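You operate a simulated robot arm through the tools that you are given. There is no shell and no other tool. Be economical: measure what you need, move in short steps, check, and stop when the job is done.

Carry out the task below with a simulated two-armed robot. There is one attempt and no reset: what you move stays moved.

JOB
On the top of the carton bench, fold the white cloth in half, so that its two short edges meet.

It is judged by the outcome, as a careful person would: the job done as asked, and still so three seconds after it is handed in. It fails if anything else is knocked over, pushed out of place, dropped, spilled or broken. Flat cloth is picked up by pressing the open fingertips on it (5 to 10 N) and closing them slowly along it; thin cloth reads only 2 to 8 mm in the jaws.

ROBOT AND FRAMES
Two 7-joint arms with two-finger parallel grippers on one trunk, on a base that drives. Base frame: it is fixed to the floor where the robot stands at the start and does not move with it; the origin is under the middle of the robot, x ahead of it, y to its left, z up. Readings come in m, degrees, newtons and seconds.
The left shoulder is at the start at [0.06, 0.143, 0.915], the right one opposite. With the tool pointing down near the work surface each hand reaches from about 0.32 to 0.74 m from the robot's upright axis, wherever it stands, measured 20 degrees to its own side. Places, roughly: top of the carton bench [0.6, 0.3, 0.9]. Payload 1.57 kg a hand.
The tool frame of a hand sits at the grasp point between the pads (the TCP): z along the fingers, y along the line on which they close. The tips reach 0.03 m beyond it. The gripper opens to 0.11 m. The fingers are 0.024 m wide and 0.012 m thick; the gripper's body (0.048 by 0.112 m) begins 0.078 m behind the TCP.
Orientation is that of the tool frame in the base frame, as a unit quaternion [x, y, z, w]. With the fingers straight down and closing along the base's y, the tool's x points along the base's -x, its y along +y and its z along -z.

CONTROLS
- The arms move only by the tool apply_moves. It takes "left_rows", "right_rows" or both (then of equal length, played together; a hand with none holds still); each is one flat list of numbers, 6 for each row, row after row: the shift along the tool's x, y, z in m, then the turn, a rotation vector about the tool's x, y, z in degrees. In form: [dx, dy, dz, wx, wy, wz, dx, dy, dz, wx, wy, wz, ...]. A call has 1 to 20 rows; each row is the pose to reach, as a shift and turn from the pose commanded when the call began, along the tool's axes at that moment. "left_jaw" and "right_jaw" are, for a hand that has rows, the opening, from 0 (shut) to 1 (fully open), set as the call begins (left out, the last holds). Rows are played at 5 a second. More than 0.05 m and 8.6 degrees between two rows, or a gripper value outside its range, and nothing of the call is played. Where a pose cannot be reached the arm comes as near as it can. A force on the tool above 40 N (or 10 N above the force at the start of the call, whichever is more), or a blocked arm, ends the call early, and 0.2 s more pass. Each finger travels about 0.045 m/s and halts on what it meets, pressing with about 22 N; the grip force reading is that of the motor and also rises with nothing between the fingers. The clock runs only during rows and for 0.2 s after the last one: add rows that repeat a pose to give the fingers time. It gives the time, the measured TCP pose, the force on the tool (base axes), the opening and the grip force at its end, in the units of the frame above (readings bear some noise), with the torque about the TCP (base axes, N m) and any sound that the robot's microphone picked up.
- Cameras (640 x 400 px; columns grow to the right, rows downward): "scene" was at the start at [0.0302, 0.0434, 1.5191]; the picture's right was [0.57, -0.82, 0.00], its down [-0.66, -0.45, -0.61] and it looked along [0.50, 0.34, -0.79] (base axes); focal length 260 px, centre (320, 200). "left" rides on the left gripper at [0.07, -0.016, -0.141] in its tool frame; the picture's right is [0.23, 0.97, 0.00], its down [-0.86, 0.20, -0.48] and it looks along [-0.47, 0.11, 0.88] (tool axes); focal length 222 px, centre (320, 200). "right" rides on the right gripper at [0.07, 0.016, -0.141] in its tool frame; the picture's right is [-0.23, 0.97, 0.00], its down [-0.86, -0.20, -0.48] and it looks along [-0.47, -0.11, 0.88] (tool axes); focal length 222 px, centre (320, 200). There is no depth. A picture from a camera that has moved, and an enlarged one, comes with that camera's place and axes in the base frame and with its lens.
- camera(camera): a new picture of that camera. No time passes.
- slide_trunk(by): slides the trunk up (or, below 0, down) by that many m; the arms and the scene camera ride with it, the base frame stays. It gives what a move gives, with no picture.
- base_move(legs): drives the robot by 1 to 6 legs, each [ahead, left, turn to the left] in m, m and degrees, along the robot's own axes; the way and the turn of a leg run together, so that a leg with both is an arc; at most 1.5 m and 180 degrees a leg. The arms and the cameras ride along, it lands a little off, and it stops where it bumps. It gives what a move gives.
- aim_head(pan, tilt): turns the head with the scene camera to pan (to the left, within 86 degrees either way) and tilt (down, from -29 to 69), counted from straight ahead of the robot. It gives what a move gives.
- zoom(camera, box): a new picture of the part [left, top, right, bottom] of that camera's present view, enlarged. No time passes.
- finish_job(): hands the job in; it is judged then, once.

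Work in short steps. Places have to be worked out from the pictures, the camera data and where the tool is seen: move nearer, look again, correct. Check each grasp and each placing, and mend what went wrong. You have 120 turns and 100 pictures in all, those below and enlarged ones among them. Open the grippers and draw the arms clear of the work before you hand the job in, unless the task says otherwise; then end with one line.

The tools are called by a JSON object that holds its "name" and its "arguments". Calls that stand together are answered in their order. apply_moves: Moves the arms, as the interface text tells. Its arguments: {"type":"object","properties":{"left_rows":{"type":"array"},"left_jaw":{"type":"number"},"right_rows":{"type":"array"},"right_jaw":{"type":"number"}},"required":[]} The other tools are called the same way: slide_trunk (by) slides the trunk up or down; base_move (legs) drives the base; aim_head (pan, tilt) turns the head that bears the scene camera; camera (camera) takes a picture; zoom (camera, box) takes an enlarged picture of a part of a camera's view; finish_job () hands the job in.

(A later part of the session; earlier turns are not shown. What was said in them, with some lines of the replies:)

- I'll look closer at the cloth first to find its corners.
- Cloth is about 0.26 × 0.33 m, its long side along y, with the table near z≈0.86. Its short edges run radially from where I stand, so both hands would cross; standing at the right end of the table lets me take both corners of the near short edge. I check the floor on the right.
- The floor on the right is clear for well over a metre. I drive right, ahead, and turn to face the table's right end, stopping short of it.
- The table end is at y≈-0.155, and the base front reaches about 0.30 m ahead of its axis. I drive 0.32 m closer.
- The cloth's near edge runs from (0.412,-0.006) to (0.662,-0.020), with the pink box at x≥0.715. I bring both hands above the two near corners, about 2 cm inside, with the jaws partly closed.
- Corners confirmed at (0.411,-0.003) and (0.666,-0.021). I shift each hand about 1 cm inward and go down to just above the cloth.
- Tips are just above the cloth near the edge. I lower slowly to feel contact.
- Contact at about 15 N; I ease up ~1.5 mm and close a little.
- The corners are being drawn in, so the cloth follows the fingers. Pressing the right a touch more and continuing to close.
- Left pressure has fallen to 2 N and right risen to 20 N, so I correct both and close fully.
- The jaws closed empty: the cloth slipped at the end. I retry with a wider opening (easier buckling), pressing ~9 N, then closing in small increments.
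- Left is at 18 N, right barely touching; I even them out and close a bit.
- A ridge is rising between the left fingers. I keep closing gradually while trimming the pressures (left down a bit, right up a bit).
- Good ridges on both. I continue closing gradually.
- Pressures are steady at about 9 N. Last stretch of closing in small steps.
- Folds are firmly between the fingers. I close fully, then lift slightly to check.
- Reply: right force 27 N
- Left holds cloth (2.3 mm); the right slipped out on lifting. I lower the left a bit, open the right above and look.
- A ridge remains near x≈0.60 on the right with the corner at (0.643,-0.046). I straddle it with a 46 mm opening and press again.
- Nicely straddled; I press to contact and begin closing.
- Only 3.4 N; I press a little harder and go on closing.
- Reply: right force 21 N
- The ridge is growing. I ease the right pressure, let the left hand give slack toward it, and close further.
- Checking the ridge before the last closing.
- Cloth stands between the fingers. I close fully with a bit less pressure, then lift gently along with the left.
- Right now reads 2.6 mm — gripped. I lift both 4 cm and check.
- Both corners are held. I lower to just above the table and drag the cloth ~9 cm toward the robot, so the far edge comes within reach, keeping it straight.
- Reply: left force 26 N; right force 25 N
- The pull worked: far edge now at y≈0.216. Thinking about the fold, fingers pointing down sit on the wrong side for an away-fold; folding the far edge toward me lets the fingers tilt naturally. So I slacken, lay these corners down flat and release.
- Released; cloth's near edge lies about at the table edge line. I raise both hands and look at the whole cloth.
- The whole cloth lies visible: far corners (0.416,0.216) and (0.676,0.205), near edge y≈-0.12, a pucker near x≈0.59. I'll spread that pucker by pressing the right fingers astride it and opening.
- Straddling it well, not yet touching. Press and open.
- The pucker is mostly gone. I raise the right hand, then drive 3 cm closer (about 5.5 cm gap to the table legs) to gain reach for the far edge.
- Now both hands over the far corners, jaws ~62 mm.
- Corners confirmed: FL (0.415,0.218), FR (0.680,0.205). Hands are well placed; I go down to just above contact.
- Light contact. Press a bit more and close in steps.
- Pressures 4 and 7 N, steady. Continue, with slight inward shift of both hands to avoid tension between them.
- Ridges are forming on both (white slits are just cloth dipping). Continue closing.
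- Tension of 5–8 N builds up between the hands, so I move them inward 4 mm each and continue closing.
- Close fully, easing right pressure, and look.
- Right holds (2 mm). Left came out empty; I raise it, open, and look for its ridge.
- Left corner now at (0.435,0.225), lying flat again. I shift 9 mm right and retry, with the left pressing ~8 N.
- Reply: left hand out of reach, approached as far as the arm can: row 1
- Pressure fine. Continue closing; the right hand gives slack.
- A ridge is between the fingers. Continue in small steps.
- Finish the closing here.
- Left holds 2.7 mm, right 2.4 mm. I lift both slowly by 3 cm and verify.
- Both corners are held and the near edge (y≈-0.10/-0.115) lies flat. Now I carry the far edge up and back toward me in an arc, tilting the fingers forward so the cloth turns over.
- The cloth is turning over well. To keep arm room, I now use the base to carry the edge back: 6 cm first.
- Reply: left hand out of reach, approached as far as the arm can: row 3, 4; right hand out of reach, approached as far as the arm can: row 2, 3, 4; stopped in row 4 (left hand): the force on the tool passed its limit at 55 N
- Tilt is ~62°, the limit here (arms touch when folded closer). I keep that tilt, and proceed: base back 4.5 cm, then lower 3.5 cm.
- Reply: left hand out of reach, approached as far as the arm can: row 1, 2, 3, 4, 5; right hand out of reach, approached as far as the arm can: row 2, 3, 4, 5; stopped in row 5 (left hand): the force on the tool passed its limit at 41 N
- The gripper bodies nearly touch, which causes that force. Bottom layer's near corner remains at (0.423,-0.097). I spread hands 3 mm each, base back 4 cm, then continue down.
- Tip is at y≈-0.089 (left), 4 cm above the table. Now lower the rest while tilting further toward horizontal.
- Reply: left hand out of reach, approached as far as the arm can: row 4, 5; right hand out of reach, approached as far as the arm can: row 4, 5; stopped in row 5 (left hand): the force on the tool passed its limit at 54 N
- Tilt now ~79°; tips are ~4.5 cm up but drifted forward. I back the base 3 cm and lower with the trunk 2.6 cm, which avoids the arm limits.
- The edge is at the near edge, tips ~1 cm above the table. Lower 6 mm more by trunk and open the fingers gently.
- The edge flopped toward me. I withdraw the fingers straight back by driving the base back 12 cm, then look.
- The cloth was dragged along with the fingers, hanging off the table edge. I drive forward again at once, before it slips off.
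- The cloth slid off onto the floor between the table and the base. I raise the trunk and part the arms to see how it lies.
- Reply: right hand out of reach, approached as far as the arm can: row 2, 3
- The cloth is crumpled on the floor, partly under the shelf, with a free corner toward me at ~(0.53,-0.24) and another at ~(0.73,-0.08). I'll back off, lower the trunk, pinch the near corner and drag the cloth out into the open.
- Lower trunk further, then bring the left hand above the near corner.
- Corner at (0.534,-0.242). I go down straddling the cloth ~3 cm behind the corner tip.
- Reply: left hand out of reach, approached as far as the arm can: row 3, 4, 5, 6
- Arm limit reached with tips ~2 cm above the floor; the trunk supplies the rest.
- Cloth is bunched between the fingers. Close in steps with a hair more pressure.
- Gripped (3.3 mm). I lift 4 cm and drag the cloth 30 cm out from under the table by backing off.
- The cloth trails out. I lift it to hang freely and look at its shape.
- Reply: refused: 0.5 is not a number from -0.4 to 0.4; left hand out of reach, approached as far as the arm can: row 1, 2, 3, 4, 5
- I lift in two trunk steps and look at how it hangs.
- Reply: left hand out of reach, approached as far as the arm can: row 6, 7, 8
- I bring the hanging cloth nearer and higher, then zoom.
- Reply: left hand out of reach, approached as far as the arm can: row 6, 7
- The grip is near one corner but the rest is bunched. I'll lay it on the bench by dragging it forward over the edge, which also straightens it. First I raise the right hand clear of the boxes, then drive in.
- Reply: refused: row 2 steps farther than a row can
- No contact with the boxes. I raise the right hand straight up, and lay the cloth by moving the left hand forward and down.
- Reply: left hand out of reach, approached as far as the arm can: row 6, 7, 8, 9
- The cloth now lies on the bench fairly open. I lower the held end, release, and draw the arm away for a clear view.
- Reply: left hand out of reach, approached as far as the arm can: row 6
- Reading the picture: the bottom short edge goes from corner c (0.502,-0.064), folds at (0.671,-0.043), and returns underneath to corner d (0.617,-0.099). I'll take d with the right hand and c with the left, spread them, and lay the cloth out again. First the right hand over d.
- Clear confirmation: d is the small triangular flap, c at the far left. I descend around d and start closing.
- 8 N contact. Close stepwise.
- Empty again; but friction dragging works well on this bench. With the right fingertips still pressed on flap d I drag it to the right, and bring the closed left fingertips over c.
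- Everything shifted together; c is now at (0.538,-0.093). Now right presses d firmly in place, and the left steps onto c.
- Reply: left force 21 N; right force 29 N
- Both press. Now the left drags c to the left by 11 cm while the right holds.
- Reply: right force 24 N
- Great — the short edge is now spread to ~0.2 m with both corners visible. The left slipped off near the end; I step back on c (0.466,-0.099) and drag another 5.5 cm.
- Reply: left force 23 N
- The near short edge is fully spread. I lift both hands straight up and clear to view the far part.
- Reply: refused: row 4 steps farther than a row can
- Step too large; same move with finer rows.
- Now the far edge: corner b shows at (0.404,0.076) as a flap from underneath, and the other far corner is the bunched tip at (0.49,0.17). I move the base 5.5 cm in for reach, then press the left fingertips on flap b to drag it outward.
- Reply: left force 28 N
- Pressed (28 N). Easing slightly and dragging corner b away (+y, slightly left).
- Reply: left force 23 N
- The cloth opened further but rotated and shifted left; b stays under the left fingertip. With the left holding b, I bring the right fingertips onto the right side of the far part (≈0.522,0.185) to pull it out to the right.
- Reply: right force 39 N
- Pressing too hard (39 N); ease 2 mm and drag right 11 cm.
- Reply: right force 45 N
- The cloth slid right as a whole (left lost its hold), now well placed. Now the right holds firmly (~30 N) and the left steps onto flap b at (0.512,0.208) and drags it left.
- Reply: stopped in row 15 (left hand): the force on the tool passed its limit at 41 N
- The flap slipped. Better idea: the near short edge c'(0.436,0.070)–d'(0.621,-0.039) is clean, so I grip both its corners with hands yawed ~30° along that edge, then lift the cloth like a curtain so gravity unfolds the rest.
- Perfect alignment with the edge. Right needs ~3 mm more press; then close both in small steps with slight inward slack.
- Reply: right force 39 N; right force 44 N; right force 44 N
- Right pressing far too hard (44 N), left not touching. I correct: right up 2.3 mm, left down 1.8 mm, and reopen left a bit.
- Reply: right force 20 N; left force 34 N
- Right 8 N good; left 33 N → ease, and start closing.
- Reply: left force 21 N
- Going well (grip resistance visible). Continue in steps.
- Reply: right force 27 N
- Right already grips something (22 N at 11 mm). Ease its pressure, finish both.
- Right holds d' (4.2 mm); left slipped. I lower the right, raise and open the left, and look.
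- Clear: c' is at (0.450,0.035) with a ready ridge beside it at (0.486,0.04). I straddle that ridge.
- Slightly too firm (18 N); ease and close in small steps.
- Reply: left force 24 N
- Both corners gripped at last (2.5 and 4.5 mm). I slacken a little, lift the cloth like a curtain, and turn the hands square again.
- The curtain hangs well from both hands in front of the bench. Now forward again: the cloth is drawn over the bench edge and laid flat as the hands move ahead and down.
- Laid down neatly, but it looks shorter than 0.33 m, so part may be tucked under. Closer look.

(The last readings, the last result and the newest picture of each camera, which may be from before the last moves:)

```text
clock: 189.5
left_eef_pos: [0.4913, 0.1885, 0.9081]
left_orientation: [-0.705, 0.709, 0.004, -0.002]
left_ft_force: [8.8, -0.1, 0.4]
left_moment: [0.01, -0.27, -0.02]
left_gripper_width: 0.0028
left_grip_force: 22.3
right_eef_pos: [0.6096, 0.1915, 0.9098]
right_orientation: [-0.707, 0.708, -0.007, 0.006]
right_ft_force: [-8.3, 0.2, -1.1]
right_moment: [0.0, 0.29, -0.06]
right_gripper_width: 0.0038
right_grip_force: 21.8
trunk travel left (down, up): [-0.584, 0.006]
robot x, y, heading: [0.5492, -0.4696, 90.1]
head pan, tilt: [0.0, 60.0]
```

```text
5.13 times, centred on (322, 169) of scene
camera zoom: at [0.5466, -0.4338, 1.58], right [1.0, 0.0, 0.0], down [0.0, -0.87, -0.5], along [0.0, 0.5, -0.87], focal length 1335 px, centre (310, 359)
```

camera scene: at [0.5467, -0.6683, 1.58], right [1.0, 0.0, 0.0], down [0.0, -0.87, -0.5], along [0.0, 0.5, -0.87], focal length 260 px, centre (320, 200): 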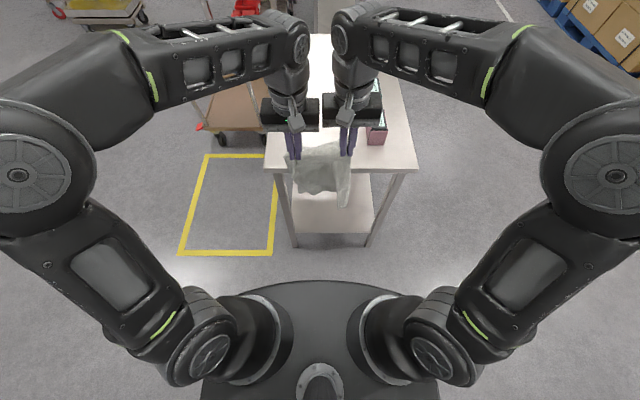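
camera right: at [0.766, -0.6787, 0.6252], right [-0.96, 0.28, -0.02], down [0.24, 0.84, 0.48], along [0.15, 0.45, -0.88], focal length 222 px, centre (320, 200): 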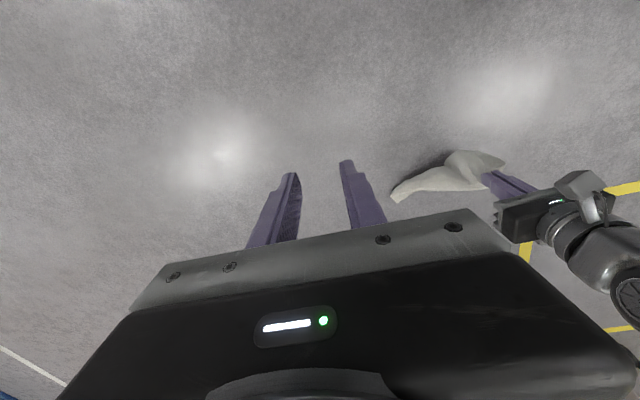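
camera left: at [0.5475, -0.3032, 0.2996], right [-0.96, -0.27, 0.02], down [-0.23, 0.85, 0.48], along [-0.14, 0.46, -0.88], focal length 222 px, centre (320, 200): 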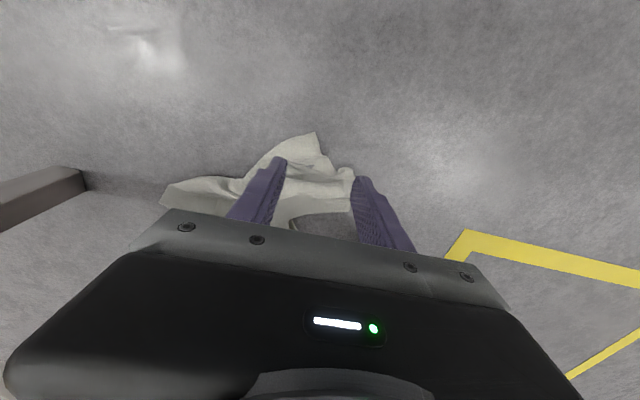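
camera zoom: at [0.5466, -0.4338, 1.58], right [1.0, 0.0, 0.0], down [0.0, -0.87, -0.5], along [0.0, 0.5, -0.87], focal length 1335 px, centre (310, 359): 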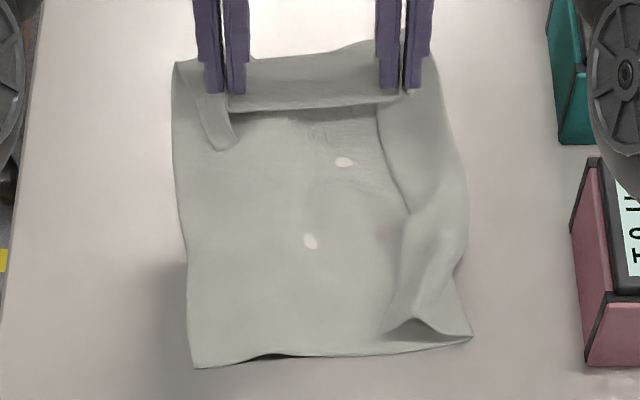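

Now it's clear: E1 (held edge) lies at the near side of the fingers, with the body running over the far fold and back to E2 — ideal for a direct fold toward me. Only the right side strip of the lower layer is flipped over. I set the hem down, free the right hand, and sweep that flap open to the right.

{"name": "apply_moves", "arguments": {"left_rows": [0, 0, 0.006, 0, 0, 0, 0, 0, 0.011, 0, 0, 0, 0, 0, 0.011, 0, 0, 0], "right_rows": [0, 0, 0.006, 0, 0, 0, 0, 0, 0.011, 0, 0, 0, 0, 0, 0.011, 0, 0, 0]}}

{"name": "apply_moves", "arguments": {"right_rows": [0, 0, 0, 0, 0, 0, 0, 0, 0, 0, 0, 0, 0, 0, -0.01, 0, 0, 0, 0, 0, -0.04, 0, 0, 0, 0.03, 0, -0.05, 0, 0, 0, 0.07, 0, -0.05, 0, 0, 0, 0.11, 0.013, -0.05, 0, 0, 0, 0.145, 0.028, -0.05, 0, 0, 0, 0.17, 0.04, -0.05, 0, 0, 0, 0.17, 0.04, -0.03, 0, 0, 0], "right_jaw": 0.3}}

{"name": "apply_moves", "arguments": {"right_rows": [0, 0, 0, 0, 0, 0, 0, 0, 0.015, 0, 0, 0, 0, 0, 0.028, 0, 0, 0, 0, 0, 0.0335, 0, 0, 0, 0, -0.012, 0.0335, 0, 0, 0, 0, -0.025, 0.0335, 0, 0, 0, 0, -0.038, 0.0335, 0, 0, 0, 0, -0.051, 0.0335, 0, 0, 0, 0, -0.064, 0.0335, 0, 0, 0, 0, -0.077, 0.0335, 0, 0, 0, 0, -0.088, 0.0335, 0, 0, 0], "right_jaw": 0.0}}

{"name": "zoom", "arguments": {"camera": "scene", "box": [280, 130, 364, 208]}}

```text
clock: 190.3
left_eef_pos: [0.4913, 0.1886, 0.8995]
left_orientation: [-0.706, 0.708, 0.003, -0.003]
left_ft_force: [12.3, 0.4, 1.4]
left_moment: [0.02, -0.35, 0.0]
left_gripper_width: 0.0024
left_grip_force: 21.7
right_eef_pos: [0.6111, 0.1907, 0.8995]
right_orientation: [0.707, -0.707, 0.007, -0.005]
right_ft_force: [-11.6, -0.5, 0.5]
right_moment: [0.02, 0.39, 0.0]
right_gripper_width: 0.0043
right_grip_force: 21.9
trunk travel left (down, up): [-0.584, 0.006]
robot x, y, heading: [0.5489, -0.4721, 89.8]
head pan, tilt: [0.0, 60.0]
```

```text
clock: 192.5
left_eef_pos: [0.491, 0.1893, 0.8983]
left_orientation: [-0.706, 0.708, 0.002, -0.003]
left_ft_force: [0.0, 1.1, 0.4]
left_moment: [-0.01, 0.0, -0.03]
left_gripper_width: 0.0023
left_grip_force: 21.3
right_eef_pos: [0.5737, 0.0207, 0.9295]
right_orientation: [-0.707, 0.707, -0.008, 0.005]
right_ft_force: [-0.3, -0.4, -0.7]
right_moment: [0.0, 0.02, 0.01]
right_gripper_width: 0.0332
right_grip_force: 0.2
trunk travel left (down, up): [-0.584, 0.006]
robot x, y, heading: [0.5517, -0.4703, 90.0]
head pan, tilt: [0.0, 60.0]
```

```text
clock: 194.9
left_eef_pos: [0.4912, 0.189, 0.8975]
left_orientation: [-0.705, 0.709, 0.004, -0.003]
left_ft_force: [-0.4, -1.1, 0.8]
left_moment: [-0.02, 0.02, -0.03]
left_gripper_width: 0.0026
left_grip_force: 21.9
right_eef_pos: [0.6616, 0.0214, 0.8969]
right_orientation: [0.707, -0.707, 0.008, -0.004]
right_ft_force: [-0.4, 0.2, 0.0]
right_moment: [-0.02, 0.04, -0.02]
right_gripper_width: 0.0
right_grip_force: 21.1
trunk travel left (down, up): [-0.584, 0.006]
robot x, y, heading: [0.5491, -0.4754, 90.4]
head pan, tilt: [0.0, 60.0]
```

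```text
5.13 times, centred on (322, 169) of scene
camera zoom: at [0.5469, -0.4324, 1.5799], right [1.0, 0.0, 0.0], down [0.0, -0.87, -0.5], along [0.0, 0.5, -0.87], focal length 1335 px, centre (310, 359)
```

zoom: 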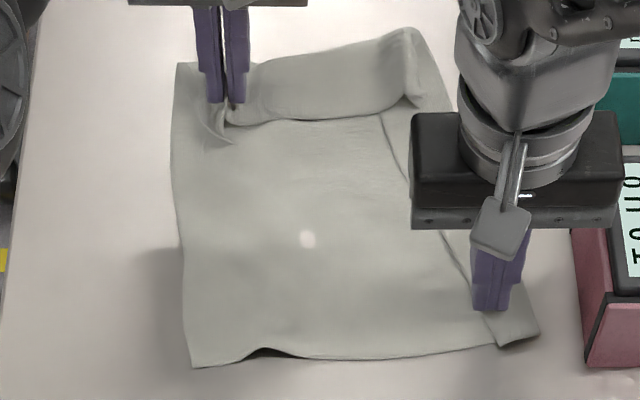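

The sweep worked well — only a narrow strip remains flipped. Two more sweeps: one near the E2 corner, one farther up at y≈0.10.

{"name": "apply_moves", "arguments": {"right_rows": [0, 0, -0.02, 0, 0, 0, 0.016, 0.03, -0.02, 0, 0, 0, 0.018, 0.047, -0.015, 0, 0, 0, 0.018, 0.047, 0.0025, 0, 0, 0, 0.018, 0.034, 0.0025, 0, 0, 0, 0.018, 0.021, 0.0025, 0, 0, 0, 0.018, 0.008, 0.0025, 0, 0, 0, 0.018, -0.005, 0.0025, 0, 0, 0, 0.018, -0.016, 0.0025, 0, 0, 0, 0.018, -0.024, 0.0025, 0, 0, 0, 0.018, -0.024, -0.025, 0, 0, 0]}}

{"name": "apply_moves", "arguments": {"right_rows": [-0.03, 0.035, 0, 0, 0, 0, -0.06, 0.07, 0, 0, 0, 0, -0.097, 0.1, 0, 0, 0, 0, -0.097, 0.108, 0.015, 0, 0, 0, -0.097, 0.108, 0.0275, 0, 0, 0, -0.097, 0.095, 0.0275, 0, 0, 0, -0.097, 0.08, 0.0275, 0, 0, 0, -0.097, 0.065, 0.0275, 0, 0, 0, -0.097, 0.05, 0.0275, 0, 0, 0, -0.097, 0.035, 0.0275, 0, 0, 0, -0.097, 0.022, 0.0275, 0, 0, 0, -0.097, 0.022, 0, 0, 0, 0]}}

{"name": "zoom", "arguments": {"camera": "scene", "box": [280, 130, 364, 208]}}

```text
clock: 197.3
left_eef_pos: [0.4918, 0.1884, 0.8976]
left_orientation: [-0.705, 0.709, 0.003, -0.002]
left_ft_force: [-0.8, 0.1, 0.3]
left_moment: [0.02, -0.02, 0.0]
left_gripper_width: 0.0023
left_grip_force: 22.0
right_eef_pos: [0.6846, 0.0007, 0.9213]
right_orientation: [-0.706, 0.708, -0.006, 0.005]
right_ft_force: [0.2, -0.3, 0.3]
right_moment: [-0.02, -0.01, 0.0]
right_gripper_width: 0.0
right_grip_force: 21.5
trunk travel left (down, up): [-0.584, 0.006]
robot x, y, heading: [0.5498, -0.4716, 89.7]
head pan, tilt: [0.0, 60.0]
```

```text
clock: 199.9
left_eef_pos: [0.4905, 0.1875, 0.898]
left_orientation: [-0.705, 0.709, 0.003, -0.001]
left_ft_force: [0.0, 0.6, 1.1]
left_moment: [-0.03, 0.01, -0.04]
left_gripper_width: 0.0024
left_grip_force: 22.0
right_eef_pos: [0.6602, 0.0985, 0.9209]
right_orientation: [-0.707, 0.707, -0.007, 0.006]
right_ft_force: [-0.3, -0.3, 0.8]
right_moment: [0.0, -0.01, -0.01]
right_gripper_width: 0.0
right_grip_force: 21.3
trunk travel left (down, up): [-0.584, 0.006]
robot x, y, heading: [0.5463, -0.4709, 89.8]
head pan, tilt: [0.0, 60.0]
```

```text
5.13 times, centred on (322, 169) of scene
camera zoom: at [0.5465, -0.4332, 1.5799], right [1.0, 0.0, 0.0], down [0.0, -0.87, -0.5], along [0.0, 0.5, -0.87], focal length 1335 px, centre (310, 359)
```

zoom: 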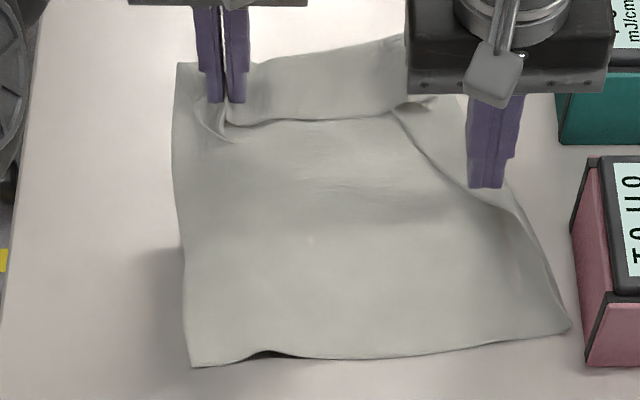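

Beautiful: E2 lies flat from (0.473,-0.025) to (0.710,0.003). Now the right hand regrips the standing ridge on E1 at (0.611,0.19) where it had let go.

{"name": "apply_moves", "arguments": {"right_rows": [0, 0, -0.03, 0, 0, 0, -0.035, 0.02, -0.03, 0, 0, 0, -0.07, 0.04, -0.03, 0, 0, 0, -0.092, 0.049, -0.03, 0, 0, 0, -0.092, 0.049, 0, 0, 0, 0, -0.092, 0.049, 0.02, 0, 0, 0, -0.092, 0.049, 0.026, 0, 0, 0, -0.092, 0.049, 0.026, 0, 0, 0], "right_jaw": 0.42}}

{"name": "apply_moves", "arguments": {"right_rows": [0, 0, 0, 0, 0, 0, 0, 0, 0.001, 0, 0, 0], "right_jaw": 0.3}}

{"name": "apply_moves", "arguments": {"right_rows": [0, 0, 0, 0, 0, 0, 0, 0, 0, 0, 0, 0], "right_jaw": 0.2}}

{"name": "apply_moves", "arguments": {"right_rows": [0, 0, 0, 0, 0, 0, 0, 0, 0, 0, 0, 0], "right_jaw": 0.1}}

{"name": "apply_moves", "arguments": {"right_rows": [0, 0, 0, 0, 0, 0, 0, 0, 0, 0, 0, 0, 0, 0, 0, 0, 0, 0], "right_jaw": 0.0}}

```text
clock: 201.7
left_eef_pos: [0.4897, 0.1876, 0.8977]
left_orientation: [-0.705, 0.709, 0.003, -0.001]
left_ft_force: [0.2, -0.3, -0.7]
left_moment: [-0.03, 0.01, 0.0]
left_gripper_width: 0.0025
left_grip_force: 21.8
right_eef_pos: [0.615, 0.1913, 0.8934]
right_orientation: [-0.707, 0.707, -0.006, 0.006]
right_ft_force: [0.1, -0.5, 0.6]
right_moment: [0.0, -0.01, 0.01]
right_gripper_width: 0.0464
right_grip_force: 0.1
trunk travel left (down, up): [-0.584, 0.006]
robot x, y, heading: [0.5499, -0.4693, 90.0]
head pan, tilt: [0.0, 60.0]
```

```text
clock: 202.3
left_eef_pos: [0.491, 0.1881, 0.898]
left_orientation: [-0.705, 0.709, 0.003, -0.002]
left_ft_force: [0.4, -0.4, -0.4]
left_moment: [-0.05, 0.01, -0.05]
left_gripper_width: 0.0023
left_grip_force: 21.6
right_eef_pos: [0.6148, 0.1897, 0.8935]
right_orientation: [-0.707, 0.707, -0.007, 0.006]
right_ft_force: [1.0, 0.0, 0.0]
right_moment: [0.03, 0.03, 0.01]
right_gripper_width: 0.033
right_grip_force: 0.0
trunk travel left (down, up): [-0.584, 0.006]
robot x, y, heading: [0.5488, -0.4711, 90.2]
head pan, tilt: [0.0, 60.0]
```

```text
clock: 202.9
left_eef_pos: [0.4911, 0.1894, 0.8992]
left_orientation: [-0.705, 0.709, 0.003, -0.002]
left_ft_force: [-0.1, -0.8, 0.7]
left_moment: [-0.03, 0.02, -0.03]
left_gripper_width: 0.0024
left_grip_force: 21.8
right_eef_pos: [0.6146, 0.1895, 0.8929]
right_orientation: [-0.707, 0.707, -0.007, 0.006]
right_ft_force: [-1.0, 0.4, 0.7]
right_moment: [0.0, 0.01, 0.03]
right_gripper_width: 0.0225
right_grip_force: 0.2
trunk travel left (down, up): [-0.584, 0.006]
robot x, y, heading: [0.5474, -0.4713, 90.0]
head pan, tilt: [0.0, 60.0]
```

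```text
clock: 203.5
left_eef_pos: [0.4918, 0.1875, 0.8975]
left_orientation: [-0.705, 0.709, 0.004, -0.003]
left_ft_force: [4.6, -0.5, -0.2]
left_moment: [0.02, -0.21, -0.02]
left_gripper_width: 0.0024
left_grip_force: 21.9
right_eef_pos: [0.6139, 0.1905, 0.8934]
right_orientation: [0.707, -0.707, 0.007, -0.005]
right_ft_force: [-5.0, 0.0, 0.3]
right_moment: [0.04, 0.2, -0.03]
right_gripper_width: 0.0139
right_grip_force: 3.4
trunk travel left (down, up): [-0.584, 0.006]
robot x, y, heading: [0.5482, -0.4682, 90.2]
head pan, tilt: [0.0, 60.0]
```

```text
clock: 204.3
left_eef_pos: [0.493, 0.1893, 0.8985]
left_orientation: [-0.705, 0.709, 0.002, -0.001]
left_ft_force: [15.5, 0.3, -1.1]
left_moment: [0.02, -0.45, 0.03]
left_gripper_width: 0.0023
left_grip_force: 21.9
right_eef_pos: [0.6121, 0.19, 0.893]
right_orientation: [0.708, -0.706, 0.006, -0.005]
right_ft_force: [-15.9, 0.0, 1.7]
right_moment: [0.07, 0.54, -0.04]
right_gripper_width: 0.004
right_grip_force: 21.4
trunk travel left (down, up): [-0.584, 0.006]
robot x, y, heading: [0.5473, -0.4712, 90.3]
head pan, tilt: [0.0, 60.0]
```

Gripped (4 mm, tension present). Now the fold: carry E1 up and back toward me, shifting ~4 cm right to match E2, ending just above E2.

{"name": "apply_moves", "arguments": {"left_rows": [0.005, -0.002, -0.02, 0, 0, 0, 0.02, -0.006, -0.04, 0, 0, 0, 0.042, -0.011, -0.058, 0, 0, 0, 0.066, -0.016, -0.068, 0, 0, 0, 0.09, -0.021, -0.072, 0, 0, 0, 0.114, -0.026, -0.07, 0, 0, 0, 0.138, -0.031, -0.06, 0, 0, 0, 0.16, -0.036, -0.047, 0, 0, 0, 0.18, -0.04, -0.032, 0, 0, 0, 0.194, -0.043, -0.018, 0, 0, 0, 0.2, -0.043, -0.006, 0, 0, 0, 0.2, -0.043, -0.002, 0, 0, 0], "right_rows": [0.005, -0.002, -0.024, 0, 0, 0, 0.018, -0.006, -0.045, 0, 0, 0, 0.039, -0.011, -0.063, 0, 0, 0, 0.061, -0.016, -0.073, 0, 0, 0, 0.084, -0.021, -0.077, 0, 0, 0, 0.106, -0.026, -0.075, 0, 0, 0, 0.128, -0.031, -0.065, 0, 0, 0, 0.149, -0.036, -0.052, 0, 0, 0, 0.167, -0.04, -0.037, 0, 0, 0, 0.18, -0.043, -0.023, 0, 0, 0, 0.186, -0.043, -0.011, 0, 0, 0, 0.186, -0.043, -0.007, 0, 0, 0]}}

{"name": "zoom", "arguments": {"camera": "scene", "box": [270, 125, 374, 213]}}

```text
clock: 206.9
left_eef_pos: [0.5347, -0.0109, 0.8994]
left_orientation: [-0.704, 0.71, 0.002, 0.0]
left_ft_force: [27.1, 4.7, 0.2]
left_moment: [0.13, -0.84, 0.05]
left_gripper_width: 0.0026
left_grip_force: 22.1
right_eef_pos: [0.6552, 0.0047, 0.9011]
right_orientation: [0.708, -0.707, 0.005, -0.005]
right_ft_force: [-26.2, -3.9, 0.2]
right_moment: [-0.13, 0.87, -0.03]
right_gripper_width: 0.0046
right_grip_force: 21.8
trunk travel left (down, up): [-0.584, 0.006]
robot x, y, heading: [0.547, -0.4707, 90.1]
head pan, tilt: [0.0, 60.0]
```

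```text
4.55 times, centred on (322, 169) of scene
camera zoom: at [0.5467, -0.4326, 1.58], right [1.0, 0.0, 0.0], down [0.0, -0.87, -0.5], along [0.0, 0.5, -0.87], focal length 1184 px, centre (311, 341)
```

zoom: 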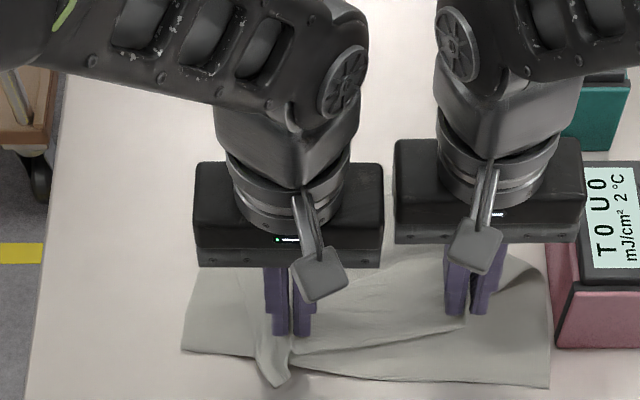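

Almost there: E2 rotated slightly — it now runs (0.457,-0.026)→(0.708,-0.056). I lift 1 cm, move the left 1.2 cm and the right 4.3 cm toward me to match, and lower.

{"name": "apply_moves", "arguments": {"left_rows": [0, 0, -0.01, 0, 0, 0, 0.004, 0.003, -0.014, 0, 0, 0, 0.008, 0.006, -0.014, 0, 0, 0, 0.012, 0.008, -0.012, 0, 0, 0, 0.012, 0.008, -0.004, 0, 0, 0, 0.012, 0.008, 0.003, 0, 0, 0, 0.012, 0.008, 0.003, 0, 0, 0], "right_rows": [0, 0, -0.01, 0, 0, 0, 0.015, 0.003, -0.014, 0, 0, 0, 0.03, 0.006, -0.014, 0, 0, 0, 0.043, 0.008, -0.012, 0, 0, 0, 0.043, 0.008, -0.004, 0, 0, 0, 0.043, 0.008, 0.004, 0, 0, 0, 0.043, 0.008, 0.004, 0, 0, 0]}}

{"name": "apply_moves", "arguments": {"left_rows": [0, 0, 0, 0, 0, 0, 0, 0, 0, 0, 0, 0, 0, 0, 0, 0, 0, 0, 0, 0, 0, 0, 0, 0, 0, 0, 0, 0, 0, 0, 0, 0, 0, 0, 0, 0], "right_rows": [0, 0, 0, 0, 0, 0, 0, 0, 0, 0, 0, 0, 0, 0, 0, 0, 0, 0, 0, 0, 0, 0, 0, 0, 0, 0, 0, 0, 0, 0, 0, 0, 0, 0, 0, 0], "left_jaw": 0.7, "right_jaw": 0.68}}

{"name": "apply_moves", "arguments": {"left_rows": [0, 0, -0.01, 0, 0, 0, 0, 0, -0.04, 0, 0, 0, 0, 0, -0.08, 0, 0, 0, 0, 0.03, -0.11, 0, 0, 0, 0, 0.07, -0.12, 0, 0, 0, 0, 0.11, -0.12, 0, 0, 0, 0, 0.15, -0.12, 0, 0, 0, 0, 0.19, -0.12, 0, 0, 0], "right_rows": [0, 0, -0.01, 0, 0, 0, 0, 0, -0.04, 0, 0, 0, 0, 0, -0.08, 0, 0, 0, 0, 0, -0.12, 0, 0, 0, 0.02, -0.03, -0.14, 0, 0, 0, 0.04, -0.07, -0.14, 0, 0, 0, 0.05, -0.11, -0.14, 0, 0, 0, 0.05, -0.15, -0.14, 0, 0, 0]}}

{"name": "zoom", "arguments": {"camera": "scene", "box": [270, 125, 374, 213]}}

```text
clock: 208.5
left_eef_pos: [0.5246, -0.0245, 0.898]
left_orientation: [-0.704, 0.71, 0.003, -0.001]
left_ft_force: [29.5, -3.0, -0.2]
left_moment: [-0.07, -0.9, -0.02]
left_gripper_width: 0.0027
left_grip_force: 22.0
right_eef_pos: [0.6476, -0.037, 0.8994]
right_orientation: [0.708, -0.707, 0.005, -0.005]
right_ft_force: [-29.5, 2.9, 1.8]
right_moment: [0.13, 0.93, -0.08]
right_gripper_width: 0.0048
right_grip_force: 22.7
trunk travel left (down, up): [-0.584, 0.006]
robot x, y, heading: [0.5484, -0.4686, 89.7]
head pan, tilt: [0.0, 60.0]
```

```text
clock: 209.9
left_eef_pos: [0.5217, -0.0247, 0.8972]
left_orientation: [-0.705, 0.709, 0.003, -0.002]
left_ft_force: [-0.6, 0.8, 0.5]
left_moment: [0.01, -0.04, -0.01]
left_gripper_width: 0.0767
left_grip_force: 0.1
right_eef_pos: [0.6494, -0.0375, 0.8992]
right_orientation: [-0.707, 0.707, -0.007, 0.005]
right_ft_force: [0.4, -0.3, 0.3]
right_moment: [0.01, 0.01, -0.01]
right_gripper_width: 0.0748
right_grip_force: 0.1
trunk travel left (down, up): [-0.584, 0.006]
robot x, y, heading: [0.5479, -0.4712, 90.3]
head pan, tilt: [0.0, 60.0]
```

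```text
clock: 211.7
left_eef_pos: [0.3358, -0.0245, 1.017]
left_orientation: [-0.706, 0.709, 0.003, -0.002]
left_ft_force: [-0.7, -0.4, -0.8]
left_moment: [0.0, -0.04, -0.01]
left_gripper_width: 0.0772
left_grip_force: 0.1
right_eef_pos: [0.7936, -0.0878, 1.0415]
right_orientation: [0.708, -0.706, 0.008, -0.004]
right_ft_force: [0.9, 0.2, 0.2]
right_moment: [0.0, 0.02, -0.01]
right_gripper_width: 0.0749
right_grip_force: 0.1
trunk travel left (down, up): [-0.584, 0.006]
robot x, y, heading: [0.5488, -0.4672, 90.1]
head pan, tilt: [0.0, 60.0]
```

```text
4.55 times, centred on (322, 169) of scene
camera zoom: at [0.5464, -0.4327, 1.5799], right [1.0, 0.0, 0.0], down [0.0, -0.87, -0.5], along [0.0, 0.5, -0.87], focal length 1184 px, centre (311, 341)
```

zoom: 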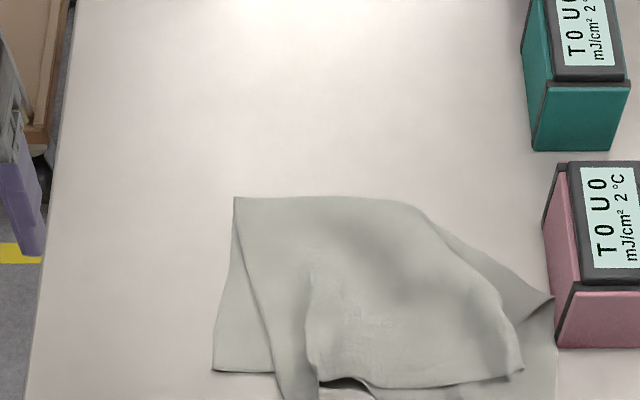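

Folded, with E1 over E2, but a pucker on the left of the top layer (x≈0.545) leaves its left corner short. I place the left fingers astride the pucker and spread it by opening with light contact, as worked before.

{"name": "apply_moves", "arguments": {"left_rows": [-0.001, -0.042, 0, 0, 0, 0, -0.002, -0.084, 0, 0, 0, 0, -0.003, -0.126, 0, 0, 0, 0, -0.004, -0.168, 0.02, 0, 0, 0, -0.004, -0.207, 0.045, 0, 0, 0, -0.004, -0.207, 0.09, 0, 0, 0, -0.004, -0.207, 0.115, 0, 0, 0, -0.004, -0.207, 0.122, 0, 0, 0, -0.004, -0.207, 0.1235, 0, 0, 0, -0.004, -0.207, 0.1235, 0, 0, 0], "left_jaw": 0.45}}

{"name": "apply_moves", "arguments": {"left_rows": [0, 0, 0.0008, 0, 0, 0, 0, 0, 0.0008, 0, 0, 0, 0, 0, 0.0008, 0, 0, 0], "left_jaw": 0.7}}

{"name": "apply_moves", "arguments": {"left_rows": [0, 0, 0, 0, 0, 0, 0, 0, 0, 0, 0, 0, 0, 0, 0, 0, 0, 0], "left_jaw": 1.0}}

```text
clock: 213.9
left_eef_pos: [0.5414, -0.0204, 0.8943]
left_orientation: [-0.705, 0.709, 0.003, -0.002]
left_ft_force: [-0.2, 0.2, 0.5]
left_moment: [-0.03, -0.01, -0.02]
left_gripper_width: 0.0493
left_grip_force: 0.1
right_eef_pos: [0.7933, -0.0868, 1.0409]
right_orientation: [-0.707, 0.707, -0.007, 0.005]
right_ft_force: [0.2, -0.6, 0.7]
right_moment: [-0.02, 0.03, -0.01]
right_gripper_width: 0.0746
right_grip_force: 0.1
trunk travel left (down, up): [-0.584, 0.006]
robot x, y, heading: [0.5466, -0.4698, 90.0]
head pan, tilt: [0.0, 60.0]
```

```text
clock: 214.7
left_eef_pos: [0.5419, -0.0203, 0.8941]
left_orientation: [-0.705, 0.709, 0.004, -0.002]
left_ft_force: [0.1, -0.3, -0.9]
left_moment: [0.0, 0.0, 0.02]
left_gripper_width: 0.0773
left_grip_force: 0.0
right_eef_pos: [0.7934, -0.0873, 1.0402]
right_orientation: [0.707, -0.707, 0.006, -0.005]
right_ft_force: [0.2, 0.8, -0.2]
right_moment: [0.03, -0.01, -0.03]
right_gripper_width: 0.0749
right_grip_force: 0.0
trunk travel left (down, up): [-0.584, 0.006]
robot x, y, heading: [0.5462, -0.4703, 89.9]
head pan, tilt: [0.0, 60.0]
```

```text
clock: 215.5
left_eef_pos: [0.5404, -0.0203, 0.8946]
left_orientation: [-0.705, 0.709, 0.003, -0.003]
left_ft_force: [-0.1, 0.2, -0.7]
left_moment: [0.0, -0.01, 0.04]
left_gripper_width: 0.1101
left_grip_force: 0.0
right_eef_pos: [0.7939, -0.0875, 1.0415]
right_orientation: [0.707, -0.707, 0.007, -0.005]
right_ft_force: [0.6, 1.0, -0.2]
right_moment: [-0.03, 0.0, 0.0]
right_gripper_width: 0.0749
right_grip_force: 0.2
trunk travel left (down, up): [-0.584, 0.006]
robot x, y, heading: [0.5513, -0.469, 89.9]
head pan, tilt: [0.0, 60.0]
```

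No contact was felt at that height; I repeat 2 mm lower.

{"name": "apply_moves", "arguments": {"left_rows": [0, 0, -0.015, 0, 0, 0, 0, 0, -0.015, 0, 0, 0, 0, 0, -0.015, 0, 0, 0, 0, 0, -0.015, 0, 0, 0, 0, 0, -0.015, 0, 0, 0, 0, 0, -0.004, 0, 0, 0, 0, 0, 0.0015, 0, 0, 0, 0, 0, 0.0024, 0, 0, 0, 0, 0, 0.0024, 0, 0, 0], "left_jaw": 0.45}}

{"name": "apply_moves", "arguments": {"left_rows": [0, 0, 0.0002, 0, 0, 0, 0, 0, 0.0002, 0, 0, 0, 0, 0, 0.0002, 0, 0, 0], "left_jaw": 0.75}}

{"name": "apply_moves", "arguments": {"left_rows": [0, 0, 0, 0, 0, 0, 0, 0, 0, 0, 0, 0, 0, 0, 0, 0, 0, 0], "left_jaw": 1.0}}

```text
clock: 217.5
left_eef_pos: [0.5413, -0.02, 0.8915]
left_orientation: [-0.706, 0.709, 0.004, -0.001]
left_ft_force: [-1.1, -1.2, 19.1]
left_moment: [-0.18, -0.21, -0.06]
left_gripper_width: 0.0494
left_grip_force: 0.0
right_eef_pos: [0.7923, -0.0874, 1.0426]
right_orientation: [0.708, -0.706, 0.006, -0.005]
right_ft_force: [0.4, -0.1, -0.1]
right_moment: [0.01, -0.01, 0.02]
right_gripper_width: 0.0749
right_grip_force: 0.0
trunk travel left (down, up): [-0.584, 0.006]
robot x, y, heading: [0.5502, -0.474, 89.9]
head pan, tilt: [0.0, 60.0]
```

```text
clock: 218.3
left_eef_pos: [0.5401, -0.021, 0.8921]
left_orientation: [-0.705, 0.709, 0.004, -0.001]
left_ft_force: [-4.9, 1.8, 29.5]
left_moment: [-0.2, -0.59, 0.0]
left_gripper_width: 0.0732
left_grip_force: 0.2
right_eef_pos: [0.7922, -0.088, 1.043]
right_orientation: [0.707, -0.707, 0.007, -0.005]
right_ft_force: [-0.2, 0.0, -0.1]
right_moment: [0.0, 0.0, 0.0]
right_gripper_width: 0.0747
right_grip_force: 0.0
trunk travel left (down, up): [-0.584, 0.006]
robot x, y, heading: [0.5482, -0.469, 90.0]
head pan, tilt: [0.0, 60.0]
```

```text
clock: 219.1
left_eef_pos: [0.5396, -0.0219, 0.893]
left_orientation: [-0.705, 0.709, 0.005, 0.0]
left_ft_force: [-6.0, -0.3, 36.2]
left_moment: [-0.3, -1.88, -0.02]
left_gripper_width: 0.1045
left_grip_force: 0.2
right_eef_pos: [0.7911, -0.089, 1.0414]
right_orientation: [0.707, -0.707, 0.006, -0.007]
right_ft_force: [-0.1, 0.4, -0.2]
right_moment: [0.01, -0.02, 0.01]
right_gripper_width: 0.0746
right_grip_force: 0.1
trunk travel left (down, up): [-0.584, 0.006]
robot x, y, heading: [0.5461, -0.474, 90.2]
head pan, tilt: [0.0, 60.0]
```

That spread with firm contact. I lift straight up, move aside, and take the last picture.

{"name": "apply_moves", "arguments": {"left_rows": [0, 0, -0.02, 0, 0, 0, 0, 0, -0.06, 0, 0, 0, 0, 0, -0.1, 0, 0, 0, 0, 0.04, -0.12, 0, 0, 0, 0, 0.085, -0.12, 0, 0, 0, 0, 0.13, -0.12, 0, 0, 0, 0, 0.175, -0.12, 0, 0, 0, 0, 0.21, -0.12, 0, 0, 0]}}

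{"name": "zoom", "arguments": {"camera": "scene", "box": [268, 130, 372, 228]}}

```text
clock: 220.9
left_eef_pos: [0.3326, -0.0181, 1.0127]
left_orientation: [-0.705, 0.709, 0.003, -0.002]
left_ft_force: [-0.2, 0.4, -0.7]
left_moment: [-0.01, 0.0, 0.01]
left_gripper_width: 0.1099
left_grip_force: 0.2
right_eef_pos: [0.792, -0.0874, 1.0414]
right_orientation: [-0.707, 0.707, -0.007, 0.005]
right_ft_force: [-0.7, 0.3, -0.3]
right_moment: [-0.02, -0.02, 0.0]
right_gripper_width: 0.0749
right_grip_force: 0.1
trunk travel left (down, up): [-0.584, 0.006]
robot x, y, heading: [0.5509, -0.4726, 89.8]
head pan, tilt: [0.0, 60.0]
```

```text
4.08 times, centred on (320, 179) of scene
camera zoom: at [0.546, -0.4326, 1.5799], right [1.0, 0.0, 0.0], down [0.0, -0.87, -0.5], along [0.0, 0.5, -0.87], focal length 1063 px, centre (320, 286)
```

zoom: 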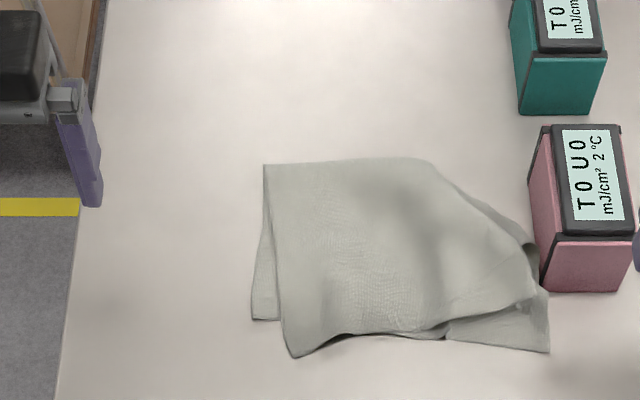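

The fold is done; edges cross in the middle, but the top is rotated: E1's left corner protrudes ~3 cm past E2, and E2's right corner sticks out ~4 cm. Both protruding bits are single layers on the bench, so I can correct them by light friction drags: first bring closed fingertips onto each.

{"name": "apply_moves", "arguments": {"left_rows": [0.008, -0.042, 0, 0, 0, 0, 0.018, -0.084, 0, 0, 0, 0, 0.028, -0.126, 0, 0, 0, 0, 0.038, -0.168, 0, 0, 0, 0, 0.044, -0.2034, 0.02, 0, 0, 0, 0.044, -0.2034, 0.06, 0, 0, 0, 0.044, -0.2034, 0.1, 0, 0, 0, 0.044, -0.2034, 0.117, 0, 0, 0, 0.044, -0.2034, 0.1205, 0, 0, 0, 0.044, -0.2034, 0.1215, 0, 0, 0, 0.044, -0.2034, 0.1215, 0, 0, 0], "right_rows": [0, 0.03, 0, 0, 0, 0, -0.01, 0.06, 0, 0, 0, 0, -0.02, 0.09, 0, 0, 0, 0, -0.031, 0.102, 0.02, 0, 0, 0, -0.031, 0.102, 0.06, 0, 0, 0, -0.031, 0.102, 0.1, 0, 0, 0, -0.031, 0.102, 0.13, 0, 0, 0, -0.031, 0.102, 0.146, 0, 0, 0, -0.031, 0.102, 0.149, 0, 0, 0, -0.031, 0.102, 0.15, 0, 0, 0, -0.031, 0.102, 0.15, 0, 0, 0], "left_jaw": 0.0, "right_jaw": 0.0}}

```text
clock: 223.3
left_eef_pos: [0.5348, -0.0652, 0.8907]
left_orientation: [-0.705, 0.709, 0.005, 0.001]
left_ft_force: [-1.1, 2.3, 34.9]
left_moment: [0.4, -0.06, 0.01]
left_gripper_width: 0.0001
left_grip_force: 21.6
right_eef_pos: [0.6946, -0.0564, 0.8905]
right_orientation: [0.708, -0.706, 0.004, -0.007]
right_ft_force: [-3.0, 4.8, 33.2]
right_moment: [0.55, 0.19, -0.03]
right_gripper_width: 0.0001
right_grip_force: 21.1
trunk travel left (down, up): [-0.584, 0.006]
robot x, y, heading: [0.5516, -0.4724, 90.1]
head pan, tilt: [0.0, 60.0]
```

Both press (~34 N); I ease to ~12 N and drag: left (−3 cm, +2.5 cm), right (+2.5 cm in y).

{"name": "apply_moves", "arguments": {"left_rows": [0, 0, -0.0016, 0, 0, 0, -0.004, 0.005, -0.0016, 0, 0, 0, -0.008, 0.01, -0.0016, 0, 0, 0, -0.012, 0.015, -0.0016, 0, 0, 0, -0.017, 0.02, -0.0016, 0, 0, 0, -0.021, 0.025, -0.0016, 0, 0, 0, -0.025, 0.03, -0.0016, 0, 0, 0, -0.025, 0.03, -0.02, 0, 0, 0, -0.025, 0.03, -0.06, 0, 0, 0, -0.025, 0.03, -0.1, 0, 0, 0], "right_rows": [0, 0, -0.0016, 0, 0, 0, -0.005, 0, -0.0016, 0, 0, 0, -0.009, 0, -0.0016, 0, 0, 0, -0.013, 0, -0.0016, 0, 0, 0, -0.017, 0, -0.0016, 0, 0, 0, -0.021, 0, -0.0016, 0, 0, 0, -0.025, 0, -0.0016, 0, 0, 0, -0.025, 0, -0.02, 0, 0, 0, -0.025, 0, -0.06, 0, 0, 0, -0.025, 0, -0.1, 0, 0, 0]}}

{"name": "camera", "arguments": {"camera": "scene"}}

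```text
clock: 225.5
left_eef_pos: [0.502, -0.0383, 0.9884]
left_orientation: [-0.705, 0.709, 0.003, -0.003]
left_ft_force: [0.2, -0.3, -0.2]
left_moment: [0.05, -0.02, 0.0]
left_gripper_width: 0.0
left_grip_force: 21.9
right_eef_pos: [0.695, -0.0323, 0.9896]
right_orientation: [0.707, -0.707, 0.006, -0.006]
right_ft_force: [0.2, 0.4, 1.0]
right_moment: [0.04, -0.02, 0.03]
right_gripper_width: 0.0004
right_grip_force: 20.7
trunk travel left (down, up): [-0.584, 0.006]
robot x, y, heading: [0.5484, -0.469, 90.1]
head pan, tilt: [0.0, 60.0]
```

```text
refused: no pictures are left
```

No pictures remain. Forces were clean, so I stop here: open the grippers and draw both arms up and away from the cloth, then back the base off a little.

{"name": "apply_moves", "arguments": {"left_rows": [0, 0.02, -0.03, 0, 0, 0, 0.03, 0.05, -0.05, 0, 0, 0, 0.06, 0.08, -0.06, 0, 0, 0, 0.09, 0.11, -0.06, 0, 0, 0, 0.1, 0.14, -0.06, 0, 0, 0], "right_rows": [0, 0, -0.04, 0, 0, 0, 0.03, 0, -0.07, 0, 0, 0, 0.06, -0.02, -0.08, 0, 0, 0, 0.09, -0.05, -0.08, 0, 0, 0, 0.1, -0.08, -0.08, 0, 0, 0], "left_jaw": 0.5, "right_jaw": 0.5}}

{"name": "base_move", "arguments": {"legs": [[-0.2, 0, 0]]}}

```text
clock: 226.7
left_eef_pos: [0.3636, -0.1362, 1.0506]
left_orientation: [-0.706, 0.709, 0.004, -0.001]
left_ft_force: [-0.4, 0.8, -0.1]
left_moment: [-0.04, -0.01, 0.04]
left_gripper_width: 0.0549
left_grip_force: 0.0
right_eef_pos: [0.7766, -0.1309, 1.0712]
right_orientation: [0.707, -0.707, 0.006, -0.005]
right_ft_force: [1.1, 0.6, 0.6]
right_moment: [-0.01, 0.0, -0.02]
right_gripper_width: 0.0552
right_grip_force: 0.1
trunk travel left (down, up): [-0.584, 0.006]
robot x, y, heading: [0.5458, -0.4697, 90.1]
head pan, tilt: [0.0, 60.0]
```

```text
clock: 228.3
left_eef_pos: [0.3642, -0.3461, 1.0498]
left_orientation: [-0.705, 0.71, 0.003, -0.002]
left_ft_force: [-0.4, -0.1, -0.4]
left_moment: [0.03, -0.01, -0.02]
left_gripper_width: 0.0549
left_grip_force: 0.0
right_eef_pos: [0.778, -0.3402, 1.0696]
right_orientation: [-0.706, 0.708, -0.007, 0.006]
right_ft_force: [-0.3, -0.5, 1.3]
right_moment: [0.02, -0.03, -0.01]
right_gripper_width: 0.055
right_grip_force: 0.0
trunk travel left (down, up): [-0.584, 0.006]
robot x, y, heading: [0.548, -0.6807, 89.8]
head pan, tilt: [0.0, 60.0]
```

The arms are clear and the grippers are open, so I hand in.

{"name": "finish_job", "arguments": {}}

```text
The job is handed in.
```

I handed the job in with the white cloth folded over on the carton bench, but I can't confirm that its short edges meet exactly. In my last picture they crossed in the middle, with the corners 4–5 cm apart. I then made one small correction at each end but had no pictures left to check it. The cloth also slid off the bench onto the floor once, and I picked it up and laid it out again. I saw no sign that anything else was moved or knocked over; one corner of the cloth lies very close to the pink box.
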